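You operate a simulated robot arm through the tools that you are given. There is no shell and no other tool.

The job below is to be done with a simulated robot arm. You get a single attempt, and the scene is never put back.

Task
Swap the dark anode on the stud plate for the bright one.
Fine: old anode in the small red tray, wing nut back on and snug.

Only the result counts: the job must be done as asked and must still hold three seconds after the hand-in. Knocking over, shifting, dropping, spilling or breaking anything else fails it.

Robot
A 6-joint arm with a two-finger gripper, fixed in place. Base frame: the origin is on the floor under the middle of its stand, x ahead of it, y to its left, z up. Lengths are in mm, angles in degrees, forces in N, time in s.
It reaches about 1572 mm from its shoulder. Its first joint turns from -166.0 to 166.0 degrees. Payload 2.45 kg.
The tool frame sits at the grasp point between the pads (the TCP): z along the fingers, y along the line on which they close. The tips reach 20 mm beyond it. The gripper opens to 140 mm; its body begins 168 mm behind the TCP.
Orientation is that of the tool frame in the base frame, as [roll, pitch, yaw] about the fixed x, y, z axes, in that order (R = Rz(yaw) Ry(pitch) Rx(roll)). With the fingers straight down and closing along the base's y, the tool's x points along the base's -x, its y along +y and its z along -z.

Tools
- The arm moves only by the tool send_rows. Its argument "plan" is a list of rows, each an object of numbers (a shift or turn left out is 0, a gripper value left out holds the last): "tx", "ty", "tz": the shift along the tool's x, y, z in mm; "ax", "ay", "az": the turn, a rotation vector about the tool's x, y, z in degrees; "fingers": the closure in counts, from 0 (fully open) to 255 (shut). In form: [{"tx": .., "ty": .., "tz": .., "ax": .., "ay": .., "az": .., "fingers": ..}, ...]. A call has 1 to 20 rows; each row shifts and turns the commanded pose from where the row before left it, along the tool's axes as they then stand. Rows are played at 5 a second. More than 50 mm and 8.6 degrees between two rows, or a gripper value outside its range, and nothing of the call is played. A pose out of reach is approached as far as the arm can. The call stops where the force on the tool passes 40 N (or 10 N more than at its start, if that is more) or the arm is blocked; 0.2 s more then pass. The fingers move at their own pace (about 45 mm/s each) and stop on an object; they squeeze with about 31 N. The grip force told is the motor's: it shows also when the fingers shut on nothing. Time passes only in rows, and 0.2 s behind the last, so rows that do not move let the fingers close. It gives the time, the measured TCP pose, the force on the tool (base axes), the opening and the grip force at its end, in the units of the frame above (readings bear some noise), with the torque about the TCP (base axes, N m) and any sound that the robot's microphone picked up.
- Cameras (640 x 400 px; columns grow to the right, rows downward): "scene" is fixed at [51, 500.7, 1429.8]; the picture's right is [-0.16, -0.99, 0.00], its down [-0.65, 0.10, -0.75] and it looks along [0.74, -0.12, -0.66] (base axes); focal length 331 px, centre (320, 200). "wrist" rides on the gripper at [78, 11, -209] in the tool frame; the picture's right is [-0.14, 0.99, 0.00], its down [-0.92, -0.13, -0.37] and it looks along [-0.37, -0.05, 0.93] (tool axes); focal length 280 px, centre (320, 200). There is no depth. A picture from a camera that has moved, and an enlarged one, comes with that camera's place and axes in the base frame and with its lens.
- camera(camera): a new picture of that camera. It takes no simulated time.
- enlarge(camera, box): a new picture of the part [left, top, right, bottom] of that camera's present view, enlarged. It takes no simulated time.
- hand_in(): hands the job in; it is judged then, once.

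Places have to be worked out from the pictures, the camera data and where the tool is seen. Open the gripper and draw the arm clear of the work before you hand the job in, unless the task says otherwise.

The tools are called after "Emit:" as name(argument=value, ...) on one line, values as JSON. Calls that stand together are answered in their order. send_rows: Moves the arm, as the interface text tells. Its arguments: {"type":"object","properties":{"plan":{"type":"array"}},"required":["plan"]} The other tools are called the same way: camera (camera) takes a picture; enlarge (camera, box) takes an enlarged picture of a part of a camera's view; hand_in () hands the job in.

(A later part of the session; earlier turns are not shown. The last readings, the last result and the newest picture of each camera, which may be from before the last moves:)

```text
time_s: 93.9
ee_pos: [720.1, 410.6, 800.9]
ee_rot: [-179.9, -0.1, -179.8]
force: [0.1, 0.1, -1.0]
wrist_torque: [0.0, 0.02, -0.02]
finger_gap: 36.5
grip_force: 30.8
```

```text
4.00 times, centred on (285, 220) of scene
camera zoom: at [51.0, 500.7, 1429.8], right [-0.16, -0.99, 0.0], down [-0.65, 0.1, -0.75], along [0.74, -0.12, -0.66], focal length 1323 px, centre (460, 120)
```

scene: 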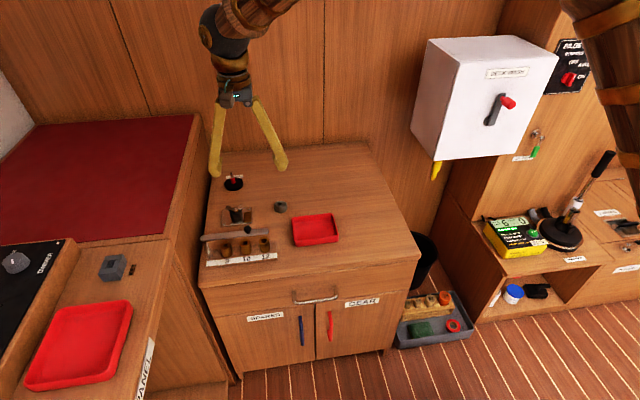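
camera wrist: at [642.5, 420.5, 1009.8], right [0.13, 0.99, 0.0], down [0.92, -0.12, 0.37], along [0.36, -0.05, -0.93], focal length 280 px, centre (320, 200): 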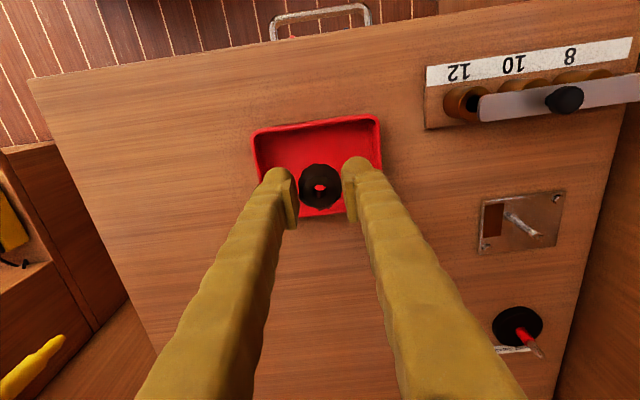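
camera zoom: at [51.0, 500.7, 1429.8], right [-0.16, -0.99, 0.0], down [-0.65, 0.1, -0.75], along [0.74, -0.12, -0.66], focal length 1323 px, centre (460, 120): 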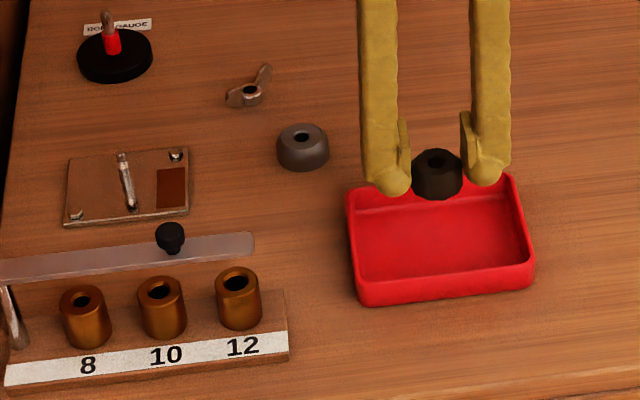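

The stud stands bare, and the anode hangs over the tray (tray spans y≈350–476, x≈674–768). I shift 2 mm in y and lower into the tray.

Emit:
send_rows(plan=[{"ty": 2, "tz": 15}, {"tz": 15}, {"tz": 15}, {"tz": 10}, {}])

Emit:
enlarge(camera="wrist", box=[220, 90, 420, 240])

Emit:
enlarge(camera="scene", box=[275, 190, 355, 255])

```text
time_s: 95.1
ee_pos: [721.2, 414.1, 744.5]
ee_rot: [-179.9, 0.0, -179.8]
force: [0.6, -0.3, -0.2]
wrist_torque: [0.01, -0.02, -0.03]
finger_gap: 36.9
grip_force: 30.4
```

```text
2.67 times, centred on (320, 165) of wrist
camera zoom: at [644.2, 424.1, 954.5], right [0.13, 0.99, 0.0], down [0.92, -0.12, 0.37], along [0.36, -0.05, -0.93], focal length 748 px, centre (320, 293)
```

zoom: 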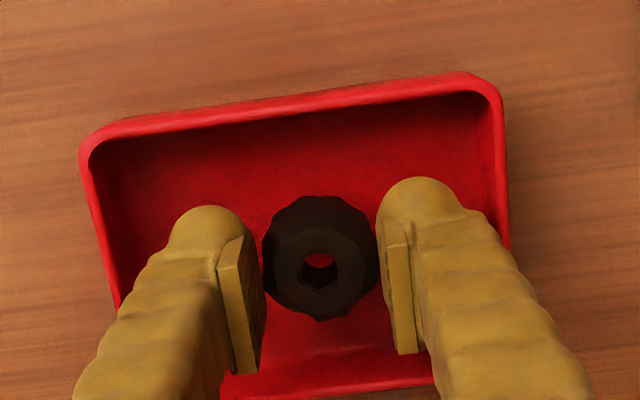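

```text
6.15 times, centred on (315, 222) of scene
camera zoom: at [51.0, 500.7, 1429.8], right [-0.16, -0.99, 0.0], down [-0.65, 0.1, -0.75], along [0.74, -0.12, -0.66], focal length 2035 px, centre (351, 62)
```

zoom: 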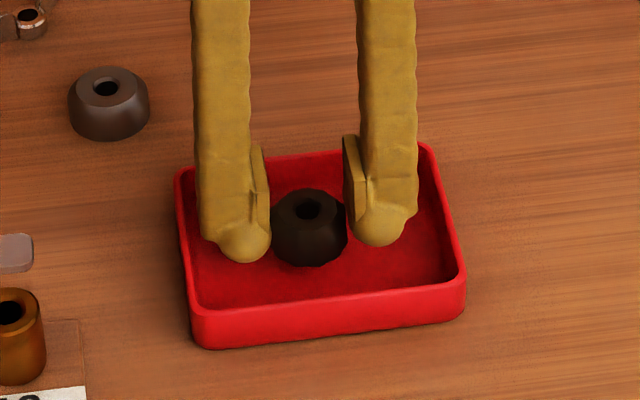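

Both fingers clear the tray walls by about 6 mm. I lower further and then feel for the tray floor.

Emit:
send_rows(plan=[{"tz": 5}, {"tz": 4}, {"tz": 2}, {"tz": 1}, {}])

```text
time_s: 96.3
ee_pos: [720.8, 412.7, 732.6]
ee_rot: [-179.9, -0.1, -179.9]
force: [-0.5, -0.9, -1.1]
wrist_torque: [0.0, 0.01, 0.01]
finger_gap: 36.8
grip_force: 30.3
```

Emit:
send_rows(plan=[{"tz": 1}, {"tz": 1}, {}])

```text
time_s: 97.1
ee_pos: [722.3, 413.5, 730.9]
ee_rot: [-179.9, -0.1, -179.7]
force: [-0.1, 0.5, -0.9]
wrist_torque: [0.0, 0.0, 0.02]
finger_gap: 37.0
grip_force: 30.7
```

Emit:
send_rows(plan=[{"tz": 1}, {"tz": 1}, {}])

Emit:
enlarge(camera="scene", box=[285, 200, 345, 250])

```text
time_s: 97.9
ee_pos: [721.3, 412.1, 730.0]
ee_rot: [-179.9, 0.0, -179.8]
force: [-3.5, -2.4, 26.3]
wrist_torque: [-0.04, 0.13, 0.0]
finger_gap: 36.8
grip_force: 31.3
```

```text
8.00 times, centred on (315, 225) of scene
camera zoom: at [51.0, 500.7, 1429.8], right [-0.16, -0.99, 0.0], down [-0.65, 0.1, -0.75], along [0.74, -0.12, -0.66], focal length 2646 px, centre (360, 0)
```

zoom: 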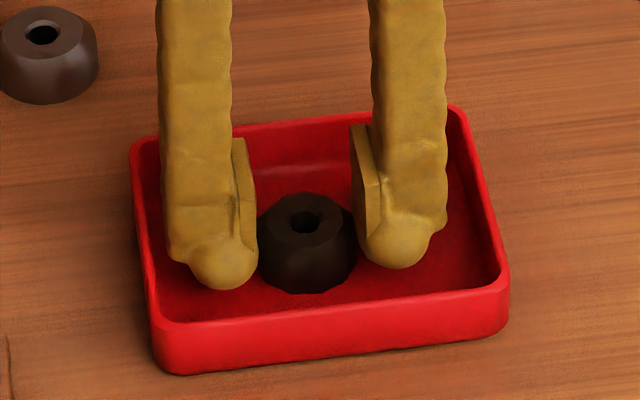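

The anode touches the tray floor (Fz 26 N). I ease up 0.8 mm and open just a few millimetres per side to release.

Emit:
send_rows(plan=[{"tz": -0.8}, {"fingers": 182}, {}, {"fingers": 175}, {}, {}])

Emit:
enlarge(camera="scene", box=[285, 200, 345, 250])

Emit:
enlarge(camera="wrist", box=[220, 90, 420, 240])

```text
time_s: 99.3
ee_pos: [720.7, 412.7, 730.8]
ee_rot: [-179.8, 0.0, -179.8]
force: [-1.0, 0.3, 0.1]
wrist_torque: [0.0, -0.01, -0.01]
finger_gap: 44.2
grip_force: 0.1
```

```text
8.00 times, centred on (315, 225) of scene
camera zoom: at [51.0, 500.7, 1429.8], right [-0.16, -0.99, 0.0], down [-0.65, 0.1, -0.75], along [0.74, -0.12, -0.66], focal length 2646 px, centre (360, 0)
```

zoom: 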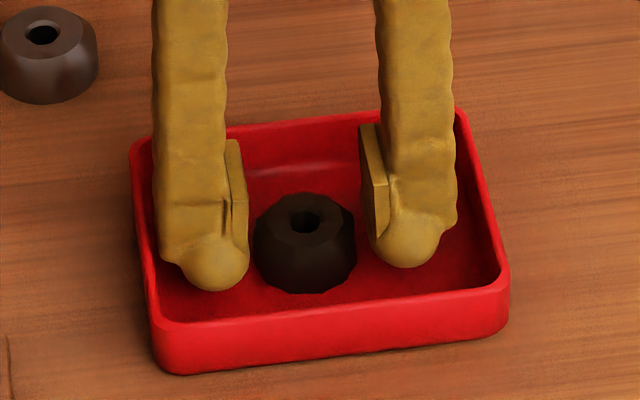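

```text
2.67 times, centred on (320, 165) of wrist
camera zoom: at [643.9, 423.6, 939.4], right [0.13, 0.99, 0.0], down [0.92, -0.12, 0.37], along [0.36, -0.05, -0.93], focal length 748 px, centre (320, 293)
```

zoom: 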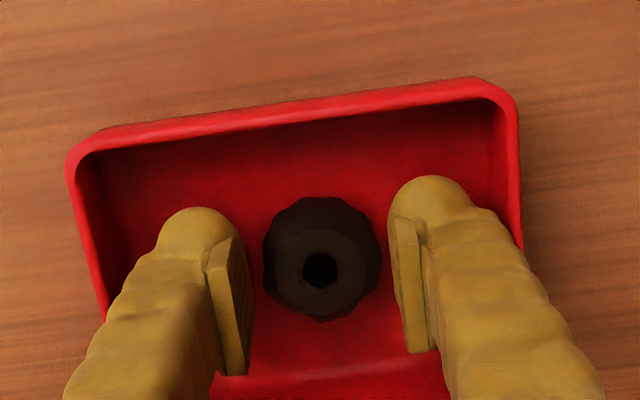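

The old anode rests upright in the small red tray. I lift straight out and go over to the bright anode near (845, 501).

Emit:
send_rows(plan=[{"tz": -10}, {"tz": -20}, {"tz": -20}, {"tz": -20}, {"fingers": 115, "tx": -24.8, "ty": 17.6}, {"tx": -24.8, "ty": 17.6}, {"tx": -24.8, "ty": 17.6}, {"tx": -24.8, "ty": 17.6}, {"tx": -24.8, "ty": 17.6}, {}])

Emit:
camera(camera="wrist")

Emit:
enlarge(camera="wrist", box=[270, 120, 370, 200])

Emit:
enlarge(camera="scene", box=[285, 200, 345, 250])

```text
time_s: 101.5
ee_pos: [845.9, 500.8, 799.3]
ee_rot: [-179.8, -0.1, -179.9]
force: [0.1, 0.3, 0.2]
wrist_torque: [0.0, 0.02, 0.04]
finger_gap: 77.2
grip_force: 0.0
```

```text
taken
camera wrist: at [768.3, 512.0, 1008.7], right [0.13, 0.99, 0.0], down [0.92, -0.12, 0.37], along [0.36, -0.05, -0.93], focal length 280 px, centre (320, 200)
```

wrist: 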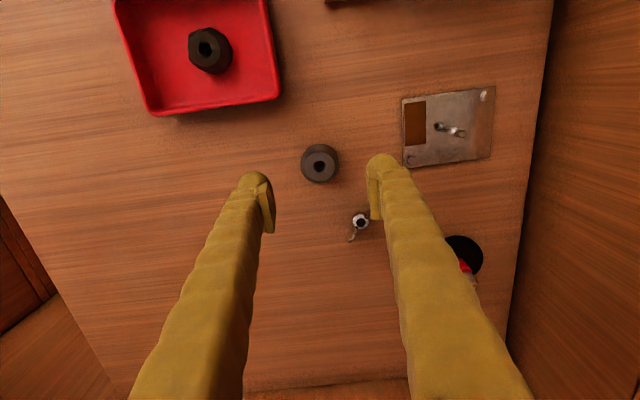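

```text
5.00 times, centred on (320, 160) of wrist
camera zoom: at [768.3, 512.0, 1008.7], right [0.13, 0.99, 0.0], down [0.92, -0.12, 0.37], along [0.36, -0.05, -0.93], focal length 1402 px, centre (320, 400)
```

zoom: 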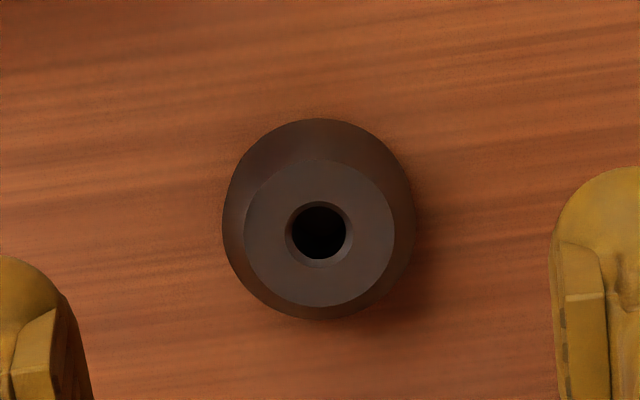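

```text
8.00 times, centred on (315, 225) of scene
camera zoom: at [51.0, 500.7, 1429.8], right [-0.16, -0.99, 0.0], down [-0.65, 0.1, -0.75], along [0.74, -0.12, -0.66], focal length 2646 px, centre (360, 0)
```

zoom: 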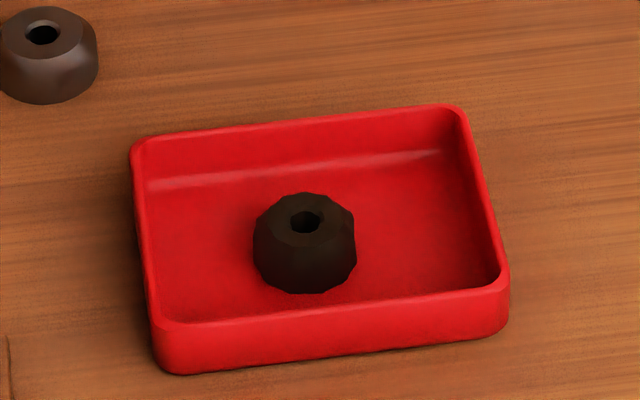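

The old anode sits well in the tray. The bright anode appears ~3.7 mm toward −x of my TCP axis; I correct and descend partway to verify.

Emit:
send_rows(plan=[{"tx": 3.5, "tz": 15}, {"tz": 20}, {"tz": 15}, {}])

Emit:
enlarge(camera="wrist", box=[260, 130, 380, 220])

Emit:
enlarge(camera="scene", box=[250, 170, 310, 220])

```text
time_s: 102.5
ee_pos: [840.6, 499.0, 749.9]
ee_rot: [-179.8, -0.1, -179.7]
force: [0.6, -0.5, 1.1]
wrist_torque: [0.0, 0.02, 0.02]
finger_gap: 76.8
grip_force: 0.0
```

```text
4.44 times, centred on (320, 175) of wrist
camera zoom: at [763.1, 511.4, 959.3], right [0.13, 0.99, 0.0], down [0.92, -0.12, 0.37], along [0.36, -0.05, -0.93], focal length 1246 px, centre (320, 311)
```

zoom: 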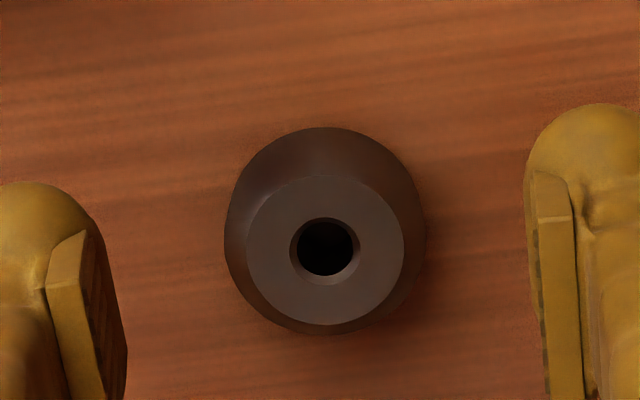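

```text
8.00 times, centred on (280, 195) of scene
camera zoom: at [51.0, 500.7, 1429.8], right [-0.16, -0.99, 0.0], down [-0.65, 0.1, -0.75], along [0.74, -0.12, -0.66], focal length 2646 px, centre (640, 240)
```

zoom: 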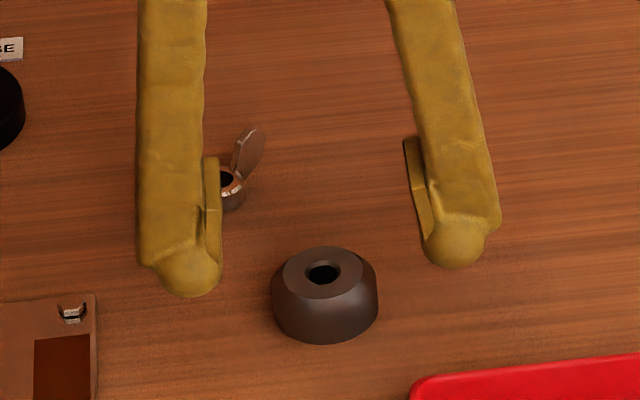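

Using the camera pose as the accurate reference, the bright anode is at about (843.3, 501.3) and the stud axis at (826.2, 640.4). I shift +2.2/+0.7 mm and go down to grasp height.

Emit:
send_rows(plan=[{"tx": -2.2, "ty": 0.7}, {"tz": 10}, {"tz": 10}, {"tz": 5}, {"tz": 2}, {}])

Emit:
enlarge(camera="wrist", box=[260, 140, 380, 230])

Emit:
enlarge(camera="scene", box=[250, 170, 310, 220])

```text
time_s: 103.9
ee_pos: [843.5, 502.4, 722.8]
ee_rot: [-179.9, -0.2, -179.8]
force: [0.1, 0.2, -0.3]
wrist_torque: [-0.02, -0.01, 0.02]
finger_gap: 77.0
grip_force: 0.1
```

```text
4.44 times, centred on (320, 185) of wrist
camera zoom: at [766.1, 512.2, 932.5], right [0.13, 0.99, 0.0], down [0.92, -0.12, 0.37], along [0.36, -0.05, -0.93], focal length 1246 px, centre (320, 267)
```

zoom: 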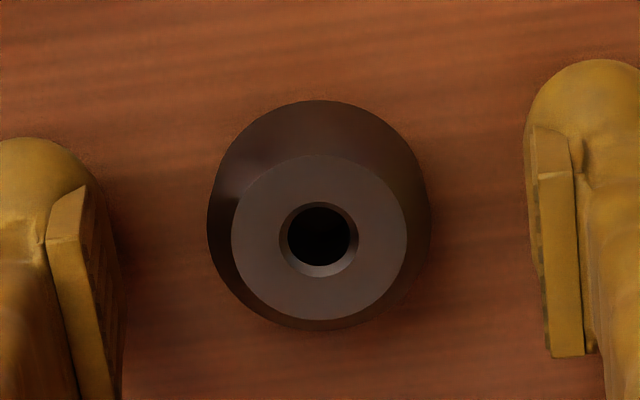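

```text
8.00 times, centred on (280, 195) of scene
camera zoom: at [51.0, 500.7, 1429.8], right [-0.16, -0.99, 0.0], down [-0.65, 0.1, -0.75], along [0.74, -0.12, -0.66], focal length 2646 px, centre (640, 240)
```

zoom: 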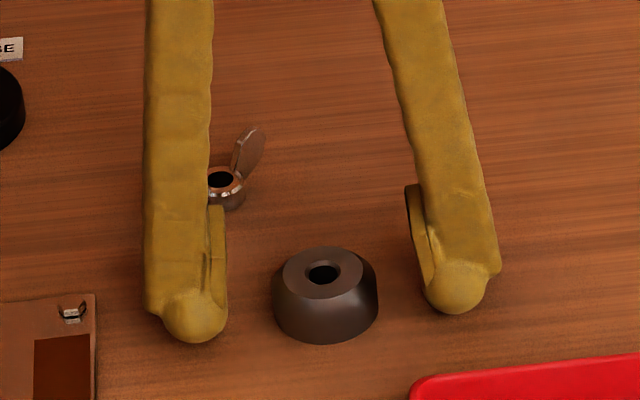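

Nearly centred (about 1 mm in x); I trim and close on the bright anode.

Emit:
send_rows(plan=[{"tx": 0.8}, {"fingers": 160}, {}, {"fingers": 205}, {}, {}, {}, {}])

Emit:
enlarge(camera="wrist", box=[260, 140, 380, 230])

Emit:
enlarge(camera="scene", box=[250, 170, 310, 220])

```text
time_s: 105.7
ee_pos: [842.4, 501.9, 723.9]
ee_rot: [-179.9, -0.2, -179.8]
force: [-1.0, 0.6, 0.7]
wrist_torque: [0.04, -0.01, 0.02]
finger_gap: 40.5
grip_force: 30.9
```

```text
4.44 times, centred on (320, 185) of wrist
camera zoom: at [765.4, 512.1, 932.6], right [0.13, 0.99, 0.0], down [0.92, -0.12, 0.37], along [0.36, -0.05, -0.93], focal length 1246 px, centre (320, 267)
```

zoom: 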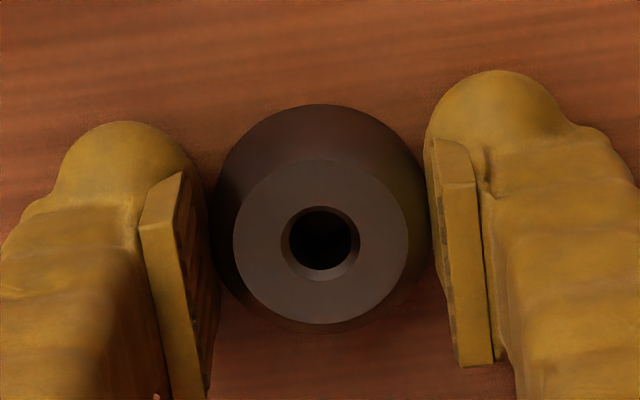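

```text
8.00 times, centred on (280, 195) of scene
camera zoom: at [51.0, 500.7, 1429.8], right [-0.16, -0.99, 0.0], down [-0.65, 0.1, -0.75], along [0.74, -0.12, -0.66], focal length 2646 px, centre (640, 240)
```

zoom: 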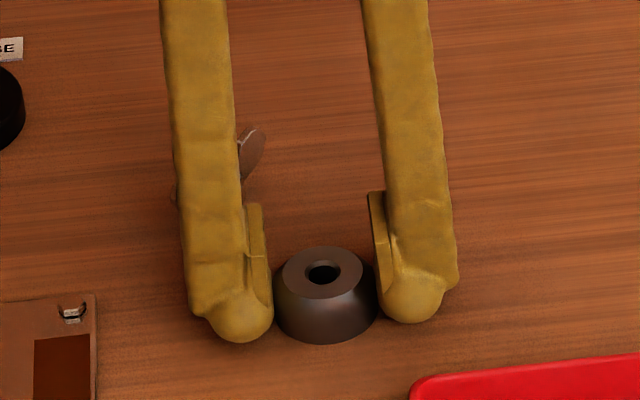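

Gripped squarely at 40.5 mm. I lift it and carry it over the bare stud, staying high.

Emit:
send_rows(plan=[{"tz": -2}, {"tz": -8}, {"tz": -20}, {"tz": -20}, {"tz": -20}, {"tx": 3.2, "ty": 27.8}, {"tx": 3.2, "ty": 27.8}, {"tx": 3.2, "ty": 27.8}, {"tx": 3.2, "ty": 27.8}, {"tx": 3.2, "ty": 27.8}, {}])

Emit:
enlarge(camera="wrist", box=[260, 130, 380, 230])

Emit:
enlarge(camera="scene", box=[210, 170, 280, 235])

```text
time_s: 108.1
ee_pos: [825.5, 641.3, 792.4]
ee_rot: [-180.0, -0.2, -179.8]
force: [0.0, -0.9, -1.8]
wrist_torque: [0.02, -0.01, 0.01]
finger_gap: 40.8
grip_force: 31.5
```

```text
4.00 times, centred on (320, 180) of wrist
camera zoom: at [748.9, 651.2, 1001.2], right [0.13, 0.99, 0.0], down [0.92, -0.12, 0.37], along [0.36, -0.05, -0.93], focal length 1122 px, centre (320, 280)
```

zoom: 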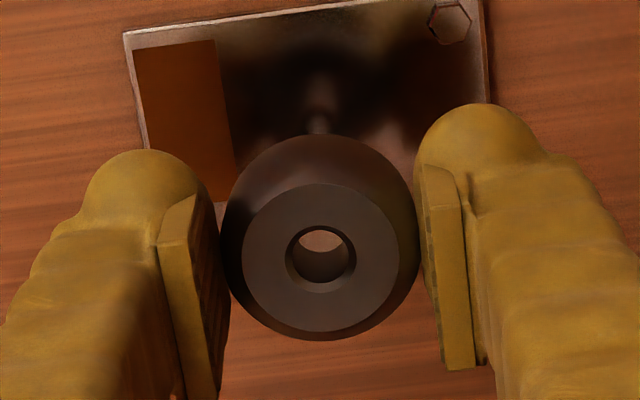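

```text
6.15 times, centred on (245, 202) of scene
camera zoom: at [51.0, 500.7, 1429.8], right [-0.16, -0.99, 0.0], down [-0.65, 0.1, -0.75], along [0.74, -0.12, -0.66], focal length 2035 px, centre (782, 185)
```

zoom: 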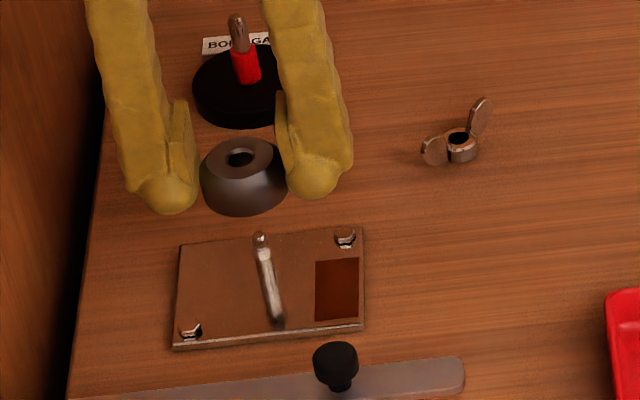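

Hole axis computes to (826.3, 640.7) versus stud (826.0, 640.3). I trim and descend to just above the stud tip, then re-check from the camera pose.

Emit:
send_rows(plan=[{"tx": 0.3, "ty": -0.4, "tz": 8}, {"tz": 8}, {"tz": 6}, {"tz": 3}, {}])

Emit:
enlarge(camera="wrist", box=[290, 160, 350, 205])

Emit:
enlarge(camera="scene", box=[215, 185, 265, 230])

```text
time_s: 109.3
ee_pos: [826.1, 640.3, 765.2]
ee_rot: [-179.9, -0.1, -179.8]
force: [-0.3, -0.3, -0.7]
wrist_torque: [0.0, 0.02, -0.01]
finger_gap: 41.0
grip_force: 30.7
```

```text
8.89 times, centred on (320, 182) of wrist
camera zoom: at [748.7, 650.7, 976.2], right [0.13, 0.99, 0.0], down [0.92, -0.12, 0.37], along [0.36, -0.05, -0.93], focal length 2492 px, centre (320, 356)
```

zoom: 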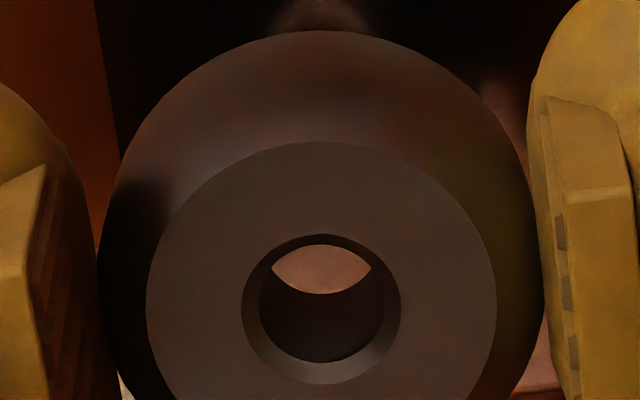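

```text
8.89 times, centred on (240, 208) of scene
camera zoom: at [51.0, 500.7, 1429.8], right [-0.16, -0.99, 0.0], down [-0.65, 0.1, -0.75], along [0.74, -0.12, -0.66], focal length 2940 px, centre (1031, 133)
```

zoom: 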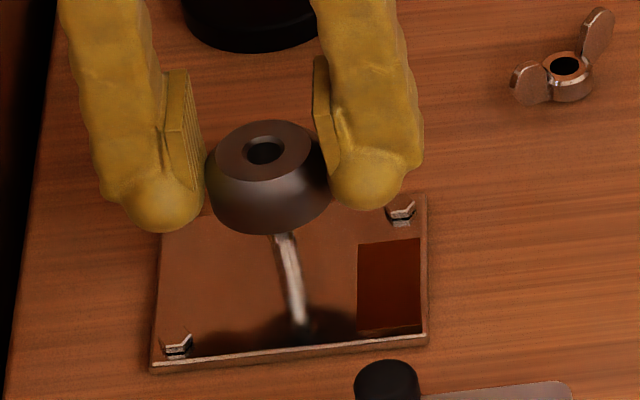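

Aligned within a few tenths. I lower over the stud in 2 mm steps.

Emit:
send_rows(plan=[{"tz": 2}, {"tz": 2}, {"tz": 2}, {"tz": 2}, {"tz": 2}, {"tz": 2}, {}])

Emit:
enlarge(camera="wrist", box=[290, 160, 350, 205])

Emit:
enlarge(camera="scene", box=[215, 185, 265, 230])

```text
time_s: 110.9
ee_pos: [827.1, 641.6, 757.0]
ee_rot: [-180.0, -0.1, -179.9]
force: [4.1, -2.6, 26.2]
wrist_torque: [-0.12, 0.08, 0.03]
finger_gap: 41.0
grip_force: 30.6
```

```text
8.89 times, centred on (320, 182) of wrist
camera zoom: at [748.8, 651.6, 966.7], right [0.13, 0.99, 0.0], down [0.92, -0.12, 0.37], along [0.37, -0.05, -0.93], focal length 2492 px, centre (320, 356)
```

zoom: 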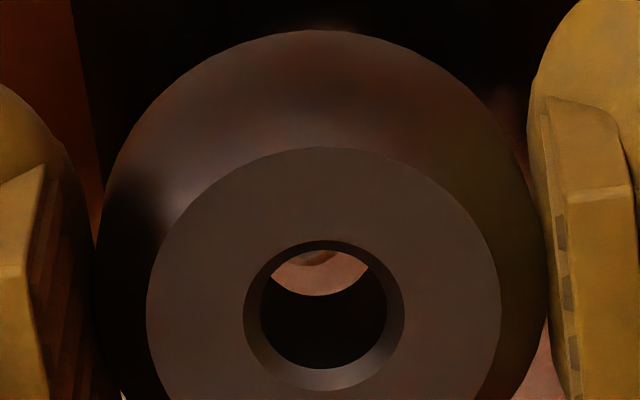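

```text
8.89 times, centred on (240, 208) of scene
camera zoom: at [51.0, 500.7, 1429.8], right [-0.16, -0.99, 0.0], down [-0.65, 0.1, -0.75], along [0.74, -0.12, -0.66], focal length 2940 px, centre (1031, 133)
```

zoom: 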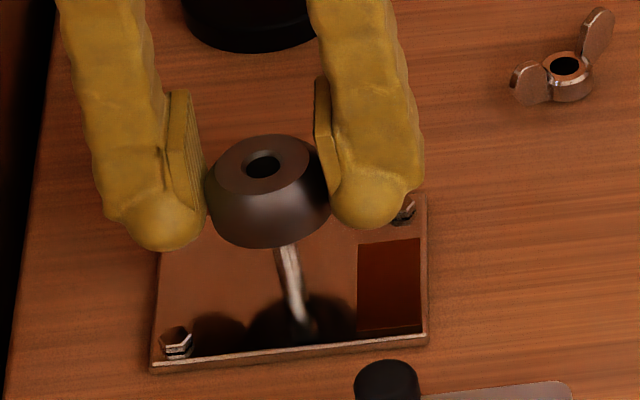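

Contact with 26 N at z≈757.7: the anode rim seems to catch the stud tip. The views hint the stud is ~0.8 mm toward −y and ~0.6 mm toward −x of the hole, so I back up 4 mm, shift and look again.

Emit:
send_rows(plan=[{"tz": -2}, {"tz": -2}, {"tx": 0.6, "ty": -0.8}, {}])

Emit:
enlarge(camera="wrist", box=[300, 170, 340, 200])

Emit:
enlarge(camera="scene", box=[225, 195, 255, 225])

```text
time_s: 111.9
ee_pos: [824.8, 639.4, 759.1]
ee_rot: [-179.8, 0.0, -179.8]
force: [0.2, -0.1, -1.0]
wrist_torque: [0.02, 0.02, -0.04]
finger_gap: 40.8
grip_force: 30.7
```

```text
13.33 times, centred on (320, 185) of wrist
camera zoom: at [748.1, 650.4, 969.0], right [0.13, 0.99, 0.0], down [0.92, -0.12, 0.37], along [0.36, -0.05, -0.93], focal length 3738 px, centre (320, 400)
```

zoom: 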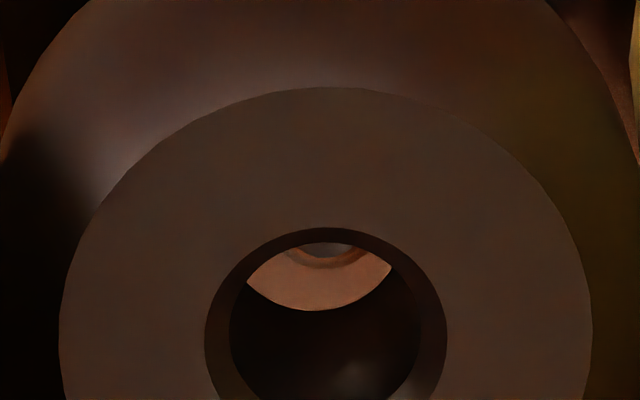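

```text
13.33 times, centred on (240, 210) of scene
camera zoom: at [51.0, 500.7, 1429.8], right [-0.16, -0.99, 0.0], down [-0.65, 0.1, -0.75], along [0.74, -0.12, -0.66], focal length 4410 px, centre (1387, 67)
```

zoom: 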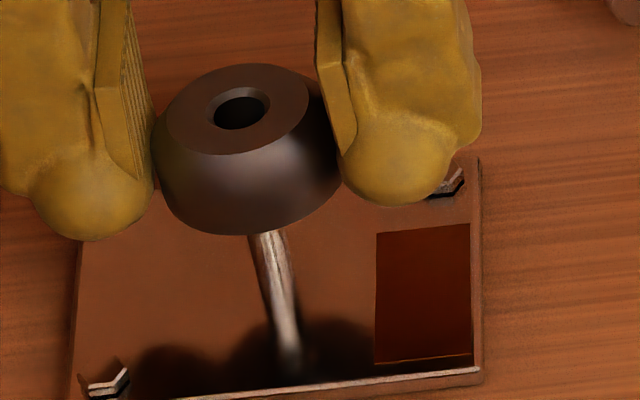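

The stud body is ~10 mm against an ~11.7 mm hole, so alignment must be within about 0.8 mm. I zoom in through the hole to measure the offset.

Emit:
enlarge(camera="wrist", box=[308, 176, 334, 194])

Emit:
enlarge(camera="scene", box=[228, 198, 250, 214])

```text
16.00 times, centred on (321, 185) of wrist
camera zoom: at [748.1, 650.4, 969.0], right [0.13, 0.99, 0.0], down [0.92, -0.12, 0.37], along [0.36, -0.05, -0.93], focal length 4486 px, centre (304, 440)
```

zoom: 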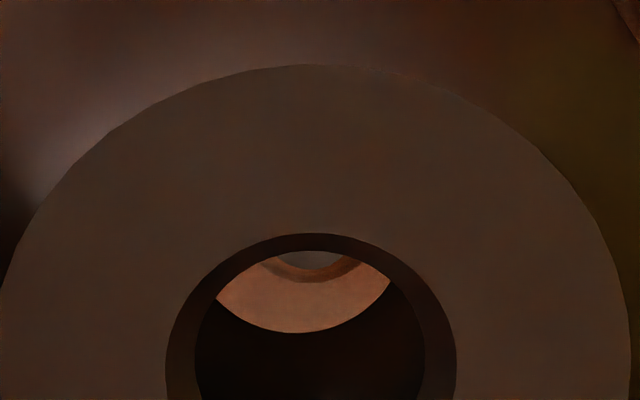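

```text
16.00 times, centred on (239, 206) of scene
camera zoom: at [51.0, 500.7, 1429.8], right [-0.16, -0.99, 0.0], down [-0.65, 0.1, -0.75], along [0.74, -0.12, -0.66], focal length 5292 px, centre (1616, 104)
```

zoom: 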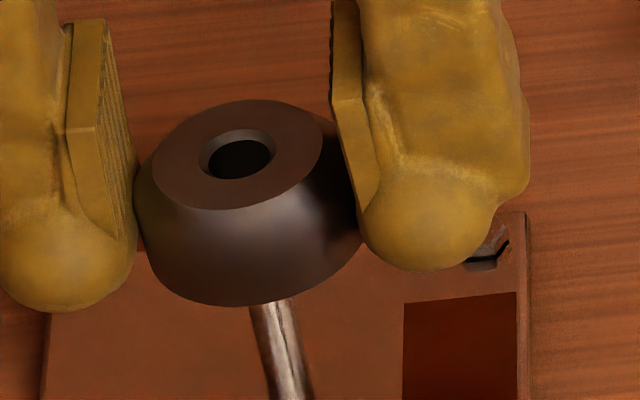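

The anode has tipped ~2° so its lower opening sits ~0.8 mm toward −y of the stud. I shift +0.7 mm in y and −0.3 mm in x and re-measure.

Emit:
send_rows(plan=[{"tx": 0.3, "ty": 0.7}, {}, {}])

Emit:
enlarge(camera="wrist", box=[308, 176, 334, 194])

```text
time_s: 112.7
ee_pos: [824.8, 640.3, 759.8]
ee_rot: [-179.9, 0.0, -179.8]
force: [1.2, -0.2, -0.6]
wrist_torque: [-0.02, 0.0, 0.0]
finger_gap: 40.7
grip_force: 30.8
```

```text
16.00 times, centred on (321, 185) of wrist
camera zoom: at [747.6, 651.4, 969.3], right [0.13, 0.99, 0.0], down [0.92, -0.12, 0.37], along [0.36, -0.05, -0.93], focal length 4486 px, centre (304, 440)
```

zoom: 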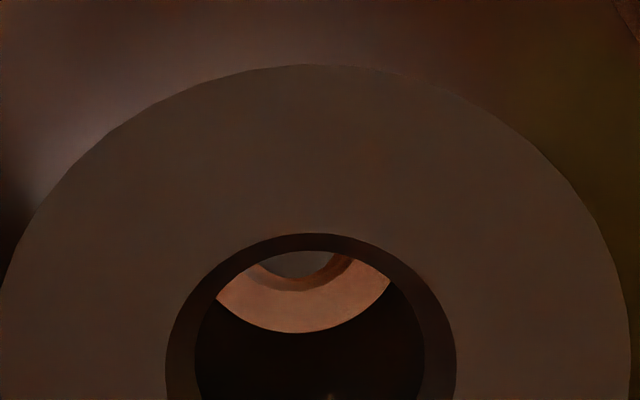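

The stud tip now looks concentric with the hole's lower opening. I lower in 1 mm steps, watching force.

Emit:
send_rows(plan=[{"tz": 1}, {"tz": 1}, {"tz": 1}, {}])

Emit:
enlarge(camera="wrist", box=[308, 176, 334, 194])

```text
time_s: 113.7
ee_pos: [824.0, 639.6, 757.1]
ee_rot: [-179.8, 0.0, -179.7]
force: [-0.2, 0.5, -1.5]
wrist_torque: [0.01, 0.02, 0.02]
finger_gap: 40.8
grip_force: 30.6
```

```text
16.00 times, centred on (321, 185) of wrist
camera zoom: at [747.4, 650.7, 966.1], right [0.13, 0.99, 0.0], down [0.92, -0.12, 0.37], along [0.36, -0.05, -0.93], focal length 4486 px, centre (304, 440)
```

zoom: 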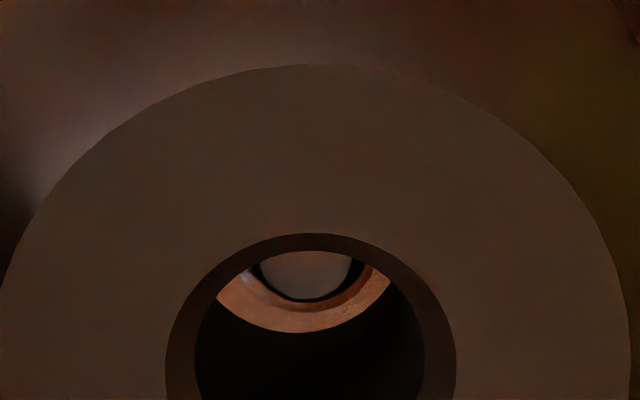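

No contact yet and already deeper than before. I trim +0.4 mm in y and continue in 1 mm steps.

Emit:
send_rows(plan=[{"ty": 0.4}, {"tz": 1}, {"tz": 1}, {}])

Emit:
enlarge(camera="wrist", box=[308, 176, 334, 194])

```text
time_s: 114.7
ee_pos: [824.5, 641.3, 754.1]
ee_rot: [-179.9, -0.1, -179.7]
force: [-0.7, 0.6, -0.9]
wrist_torque: [-0.04, -0.01, 0.0]
finger_gap: 40.8
grip_force: 30.9
```

```text
16.00 times, centred on (321, 185) of wrist
camera zoom: at [747.6, 651.4, 963.8], right [0.13, 0.99, 0.0], down [0.92, -0.12, 0.37], along [0.36, -0.05, -0.93], focal length 4486 px, centre (304, 440)
```

zoom: 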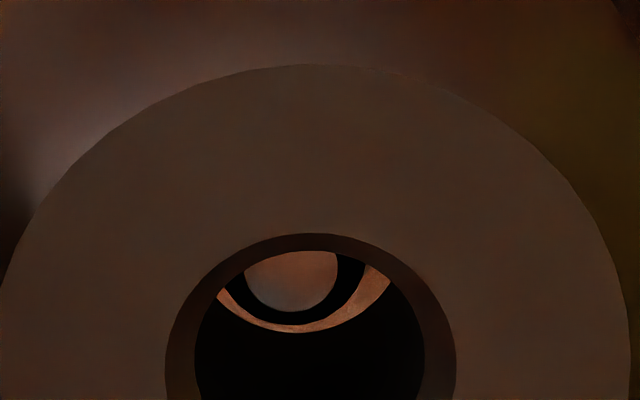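

Sliding onto the stud with no load. I trim −0.2 mm in y and continue down.

Emit:
send_rows(plan=[{"ty": -0.2, "tz": 1}, {"tz": 1}, {"tz": 1}, {}])

Emit:
enlarge(camera="wrist", box=[308, 176, 334, 194])

Emit:
enlarge(camera="scene", box=[225, 195, 255, 225])

```text
time_s: 115.7
ee_pos: [825.9, 640.6, 751.5]
ee_rot: [180.0, -0.2, -179.9]
force: [-0.1, 0.3, -1.5]
wrist_torque: [-0.04, 0.01, -0.01]
finger_gap: 40.6
grip_force: 31.2
```

```text
16.00 times, centred on (321, 185) of wrist
camera zoom: at [748.0, 651.1, 961.2], right [0.13, 0.99, 0.0], down [0.92, -0.12, 0.37], along [0.36, -0.05, -0.93], focal length 4486 px, centre (304, 440)
```

zoom: 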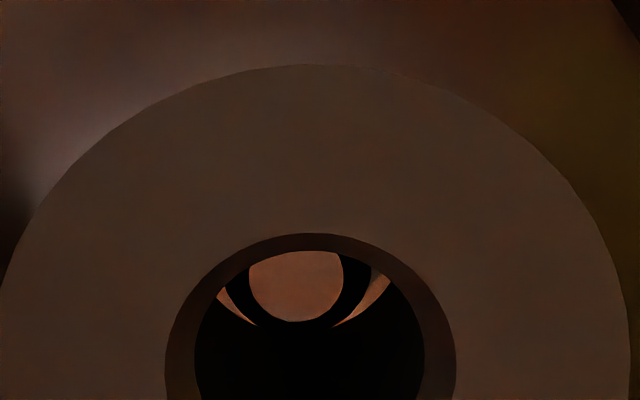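

```text
13.33 times, centred on (240, 210) of scene
camera zoom: at [51.0, 500.7, 1429.8], right [-0.16, -0.99, 0.0], down [-0.65, 0.1, -0.75], along [0.74, -0.12, -0.66], focal length 4410 px, centre (1387, 67)
```

zoom: 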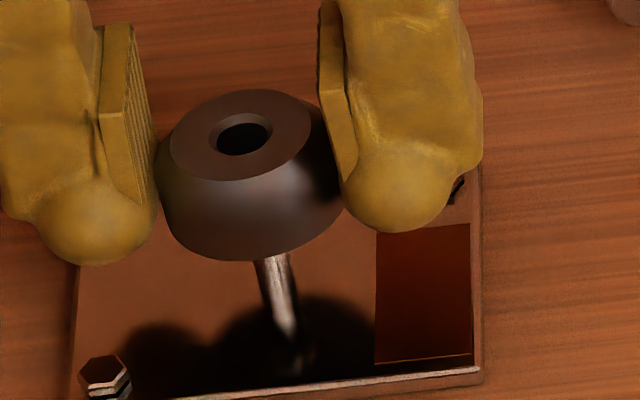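

The stud is well inside the hole, centred. I continue down in steps of 2 mm.

Emit:
send_rows(plan=[{"tz": 1.5}, {"tz": 1.5}, {"tz": 1.5}, {"tz": 1.5}, {}])

Emit:
enlarge(camera="wrist", box=[308, 176, 334, 194])

```text
time_s: 116.9
ee_pos: [825.2, 641.3, 745.4]
ee_rot: [-179.9, 0.0, -179.8]
force: [0.5, 0.2, -1.2]
wrist_torque: [0.0, -0.04, 0.04]
finger_gap: 40.4
grip_force: 31.3
```

```text
16.00 times, centred on (321, 185) of wrist
camera zoom: at [747.9, 651.5, 955.0], right [0.13, 0.99, 0.0], down [0.92, -0.12, 0.37], along [0.36, -0.05, -0.93], focal length 4486 px, centre (304, 440)
```

zoom: 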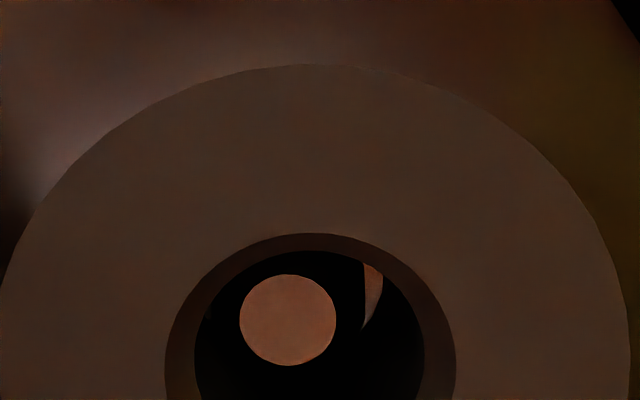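

Stud sits ~0.7 mm toward −y inside the hole; I trim −0.6 mm in y and carry on down.

Emit:
send_rows(plan=[{"ty": -0.6}, {"tz": 1.5}, {"tz": 1.5}, {"tz": 1.5}, {"tz": 1.5}, {}])

Emit:
enlarge(camera="wrist", box=[308, 176, 334, 194])

```text
time_s: 118.3
ee_pos: [824.6, 639.4, 739.0]
ee_rot: [180.0, -0.1, -179.9]
force: [1.0, -0.2, -1.9]
wrist_torque: [-0.01, 0.0, 0.0]
finger_gap: 40.6
grip_force: 31.0
```

```text
16.00 times, centred on (321, 185) of wrist
camera zoom: at [747.8, 650.8, 948.4], right [0.13, 0.99, 0.0], down [0.92, -0.12, 0.37], along [0.36, -0.05, -0.93], focal length 4486 px, centre (304, 440)
```

zoom: 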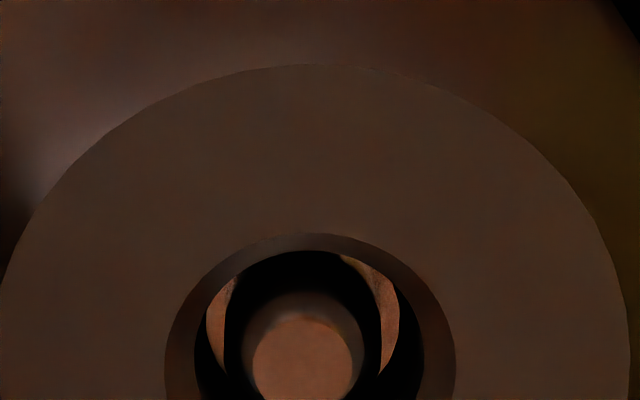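

Nicely centred now, with light visible on both sides. About 9 mm to the plate; I keep lowering.

Emit:
send_rows(plan=[{"tz": 1.5}, {"tz": 1.5}, {"tz": 1.5}, {"tz": 1}, {}])

Emit:
enlarge(camera="scene", box=[225, 195, 255, 225])

```text
time_s: 119.5
ee_pos: [826.0, 640.1, 734.9]
ee_rot: [-180.0, -0.1, -179.8]
force: [0.1, -0.3, -2.0]
wrist_torque: [0.0, 0.01, -0.01]
finger_gap: 40.6
grip_force: 30.9
```

```text
13.33 times, centred on (240, 210) of scene
camera zoom: at [51.0, 500.7, 1429.8], right [-0.16, -0.99, 0.0], down [-0.65, 0.1, -0.75], along [0.74, -0.12, -0.66], focal length 4410 px, centre (1387, 67)
```

zoom: 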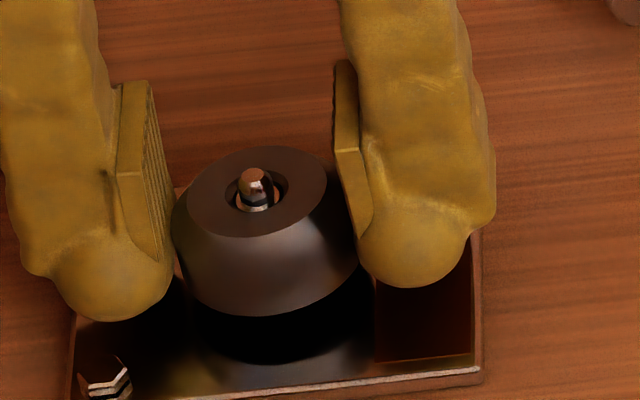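

Emit:
send_rows(plan=[{"tz": 1}, {"tz": 1}, {"tz": 1}, {}])

```text
time_s: 120.5
ee_pos: [826.0, 639.4, 731.9]
ee_rot: [-179.9, 0.0, -179.8]
force: [0.2, -0.1, -1.9]
wrist_torque: [0.02, 0.0, 0.0]
finger_gap: 40.8
grip_force: 31.4
```

Emit:
send_rows(plan=[{"tz": 1}, {"tz": 1}, {}])

Emit:
enlarge(camera="scene", box=[225, 195, 255, 225])

```text
time_s: 121.3
ee_pos: [824.8, 639.7, 730.1]
ee_rot: [-179.9, -0.1, -179.7]
force: [-0.3, 0.6, -1.2]
wrist_torque: [0.01, -0.03, -0.01]
finger_gap: 40.8
grip_force: 31.2
```

```text
13.33 times, centred on (240, 210) of scene
camera zoom: at [51.0, 500.7, 1429.8], right [-0.16, -0.99, 0.0], down [-0.65, 0.1, -0.75], along [0.74, -0.12, -0.66], focal length 4410 px, centre (1387, 67)
```

zoom: 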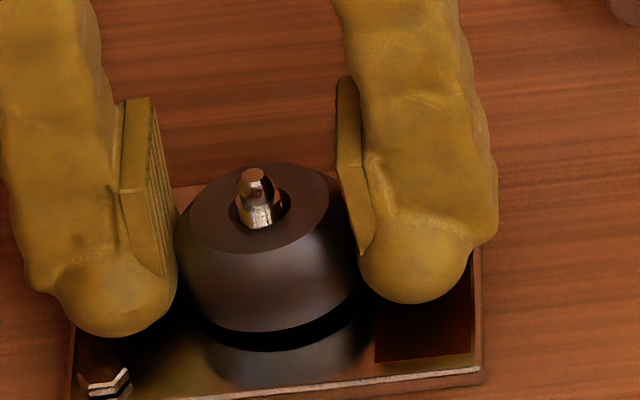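

A small gap under the anode remains. Two more 1 mm steps.

Emit:
send_rows(plan=[{"tz": 1}, {"tz": 0.7}, {}])

```text
time_s: 122.1
ee_pos: [824.8, 640.0, 725.6]
ee_rot: [-179.9, -0.1, -179.8]
force: [0.4, 1.0, -1.7]
wrist_torque: [-0.01, 0.0, 0.01]
finger_gap: 40.7
grip_force: 31.1
```

Emit:
enlarge(camera="wrist", box=[300, 176, 342, 204])

Emit:
enlarge(camera="scene", box=[225, 195, 255, 225])

```text
14.29 times, centred on (321, 190) of wrist
camera zoom: at [747.2, 650.6, 936.4], right [0.13, 0.99, 0.0], down [0.92, -0.12, 0.37], along [0.36, -0.05, -0.93], focal length 4006 px, centre (306, 343)
```

zoom: 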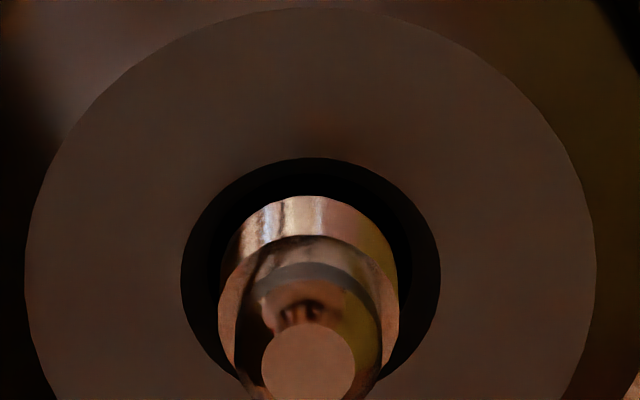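

```text
13.33 times, centred on (240, 210) of scene
camera zoom: at [51.0, 500.7, 1429.8], right [-0.16, -0.99, 0.0], down [-0.65, 0.1, -0.75], along [0.74, -0.12, -0.66], focal length 4410 px, centre (1387, 67)
```

zoom: 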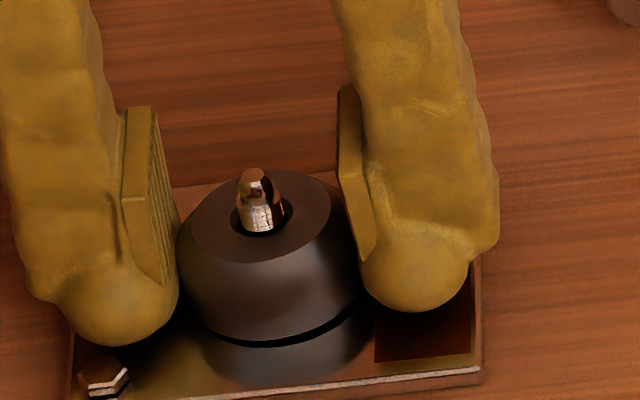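

Gap is about 1 mm. Half-millimetre steps to touch.

Emit:
send_rows(plan=[{"tz": 0.5}, {"tz": 0.5}, {}])

```text
time_s: 122.9
ee_pos: [824.7, 640.9, 726.1]
ee_rot: [-179.9, -0.1, -179.9]
force: [-0.3, 0.0, 7.2]
wrist_torque: [0.13, -0.07, -0.04]
finger_gap: 40.7
grip_force: 30.7
```

The anode touches the plate. I press 0.3 mm more to level it, then release.

Emit:
send_rows(plan=[{"tz": 0.3}, {}, {"fingers": 175}, {}, {"fingers": 160}, {}, {"fingers": 130}, {}, {}])

Emit:
enlarge(camera="wrist", box=[260, 140, 380, 230])

Emit:
enlarge(camera="scene", box=[225, 195, 255, 225])

```text
time_s: 124.9
ee_pos: [824.8, 639.6, 725.5]
ee_rot: [-180.0, -0.1, -179.8]
force: [0.2, -0.1, -0.2]
wrist_torque: [0.01, -0.01, -0.04]
finger_gap: 68.8
grip_force: 0.1
```

```text
4.44 times, centred on (320, 185) of wrist
camera zoom: at [747.5, 650.7, 935.9], right [0.13, 0.99, 0.0], down [0.92, -0.12, 0.37], along [0.36, -0.05, -0.93], focal length 1246 px, centre (320, 267)
```

zoom: 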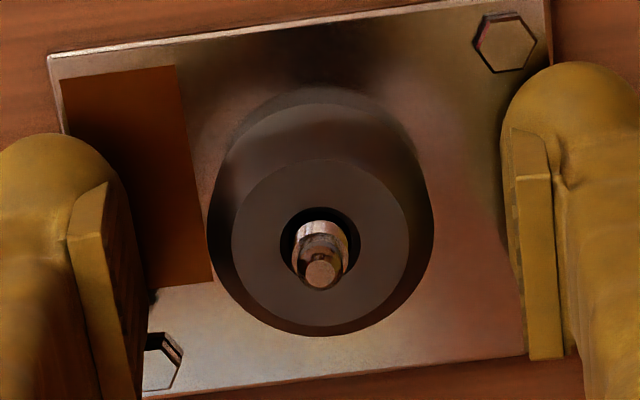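

```text
13.33 times, centred on (240, 210) of scene
camera zoom: at [51.0, 500.7, 1429.8], right [-0.16, -0.99, 0.0], down [-0.65, 0.1, -0.75], along [0.74, -0.12, -0.66], focal length 4410 px, centre (1387, 67)
```

zoom: 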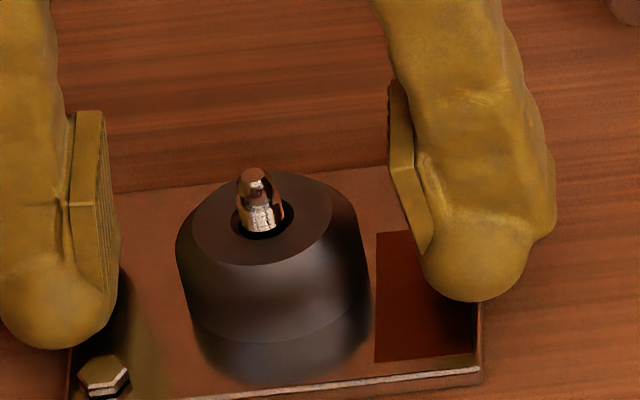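

The bright anode now sits flat on the plate with the stud through it. I rise, turn to the nut's wing direction (yaw ≈ −126°), and go over the nut at (920.4, 540.2).

Emit:
send_rows(plan=[{"tz": -10}, {"tz": -25, "fingers": 122}, {"tz": -40}, {"az": -8.5}, {"az": -8.5}, {"az": -8.5}, {"az": -8.5}, {"az": -8.5}, {"az": -8.5}, {"az": -2.7}, {"tx": 4.94, "ty": -27.1}, {"tx": 4.94, "ty": -27.1}, {"tx": 4.94, "ty": -27.1}, {"tx": 4.94, "ty": -27.1}, {"tx": 4.94, "ty": -27.1}, {}])

Emit:
enlarge(camera="wrist", box=[270, 120, 370, 200])

Emit:
enlarge(camera="scene", box=[215, 185, 265, 230])

```text
time_s: 128.3
ee_pos: [920.7, 539.8, 801.1]
ee_rot: [-180.0, -0.2, -126.0]
force: [0.4, 0.6, -0.8]
wrist_torque: [-0.01, 0.0, -0.04]
finger_gap: 72.9
grip_force: 0.0
```

```text
5.00 times, centred on (320, 160) of wrist
camera zoom: at [866.5, 484.3, 1011.3], right [-0.72, 0.69, 0.0], down [0.65, 0.67, 0.37], along [0.25, 0.26, -0.93], focal length 1402 px, centre (320, 400)
```

zoom: 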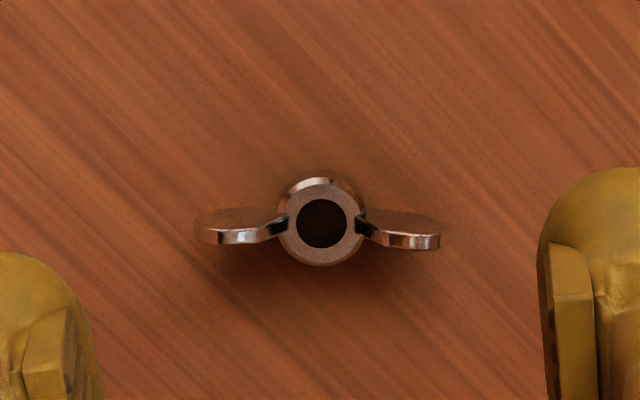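

```text
8.89 times, centred on (240, 208) of scene
camera zoom: at [51.0, 500.7, 1429.8], right [-0.16, -0.99, 0.0], down [-0.65, 0.1, -0.75], along [0.74, -0.12, -0.66], focal length 2940 px, centre (1031, 133)
```

zoom: 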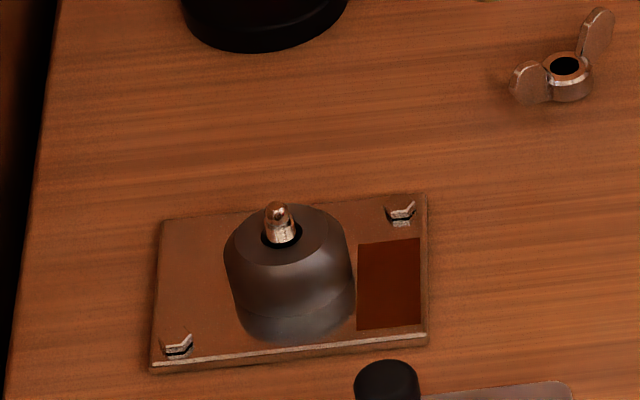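

The bright anode is well seated. The nut is ~1.5 mm toward +tool x of my axis; I correct, descend partway and check.

Emit:
send_rows(plan=[{"tx": 1.4, "ty": 0.2, "tz": 20}, {"tz": 25}, {"tz": 15}, {"tz": 8}, {}])

Emit:
enlarge(camera="wrist", box=[280, 150, 360, 220])

Emit:
enlarge(camera="scene", box=[255, 160, 305, 205])

```text
time_s: 129.5
ee_pos: [920.0, 538.5, 733.4]
ee_rot: [180.0, -0.1, -126.1]
force: [0.7, -0.2, 0.7]
wrist_torque: [0.0, 0.0, 0.01]
finger_gap: 73.1
grip_force: 0.0
```

```text
5.71 times, centred on (320, 185) of wrist
camera zoom: at [865.4, 483.0, 943.8], right [-0.72, 0.69, 0.0], down [0.65, 0.67, 0.37], along [0.25, 0.26, -0.93], focal length 1602 px, centre (320, 286)
```

zoom: 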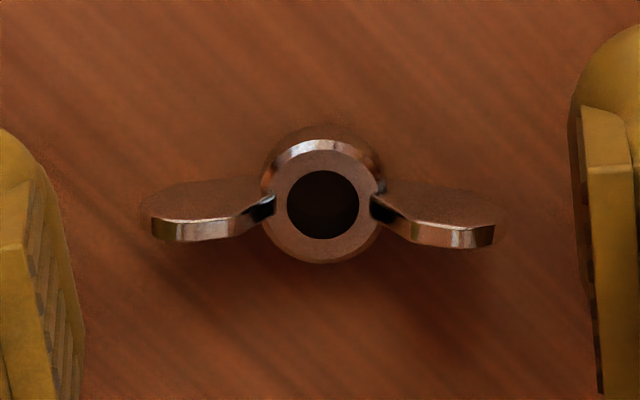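

```text
8.89 times, centred on (280, 182) of scene
camera zoom: at [51.0, 500.7, 1429.8], right [-0.16, -0.99, 0.0], down [-0.65, 0.1, -0.75], along [0.74, -0.12, -0.66], focal length 2940 px, centre (676, 356)
```

zoom: 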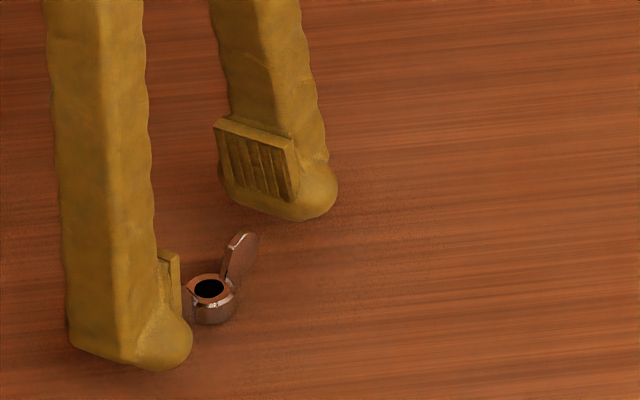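

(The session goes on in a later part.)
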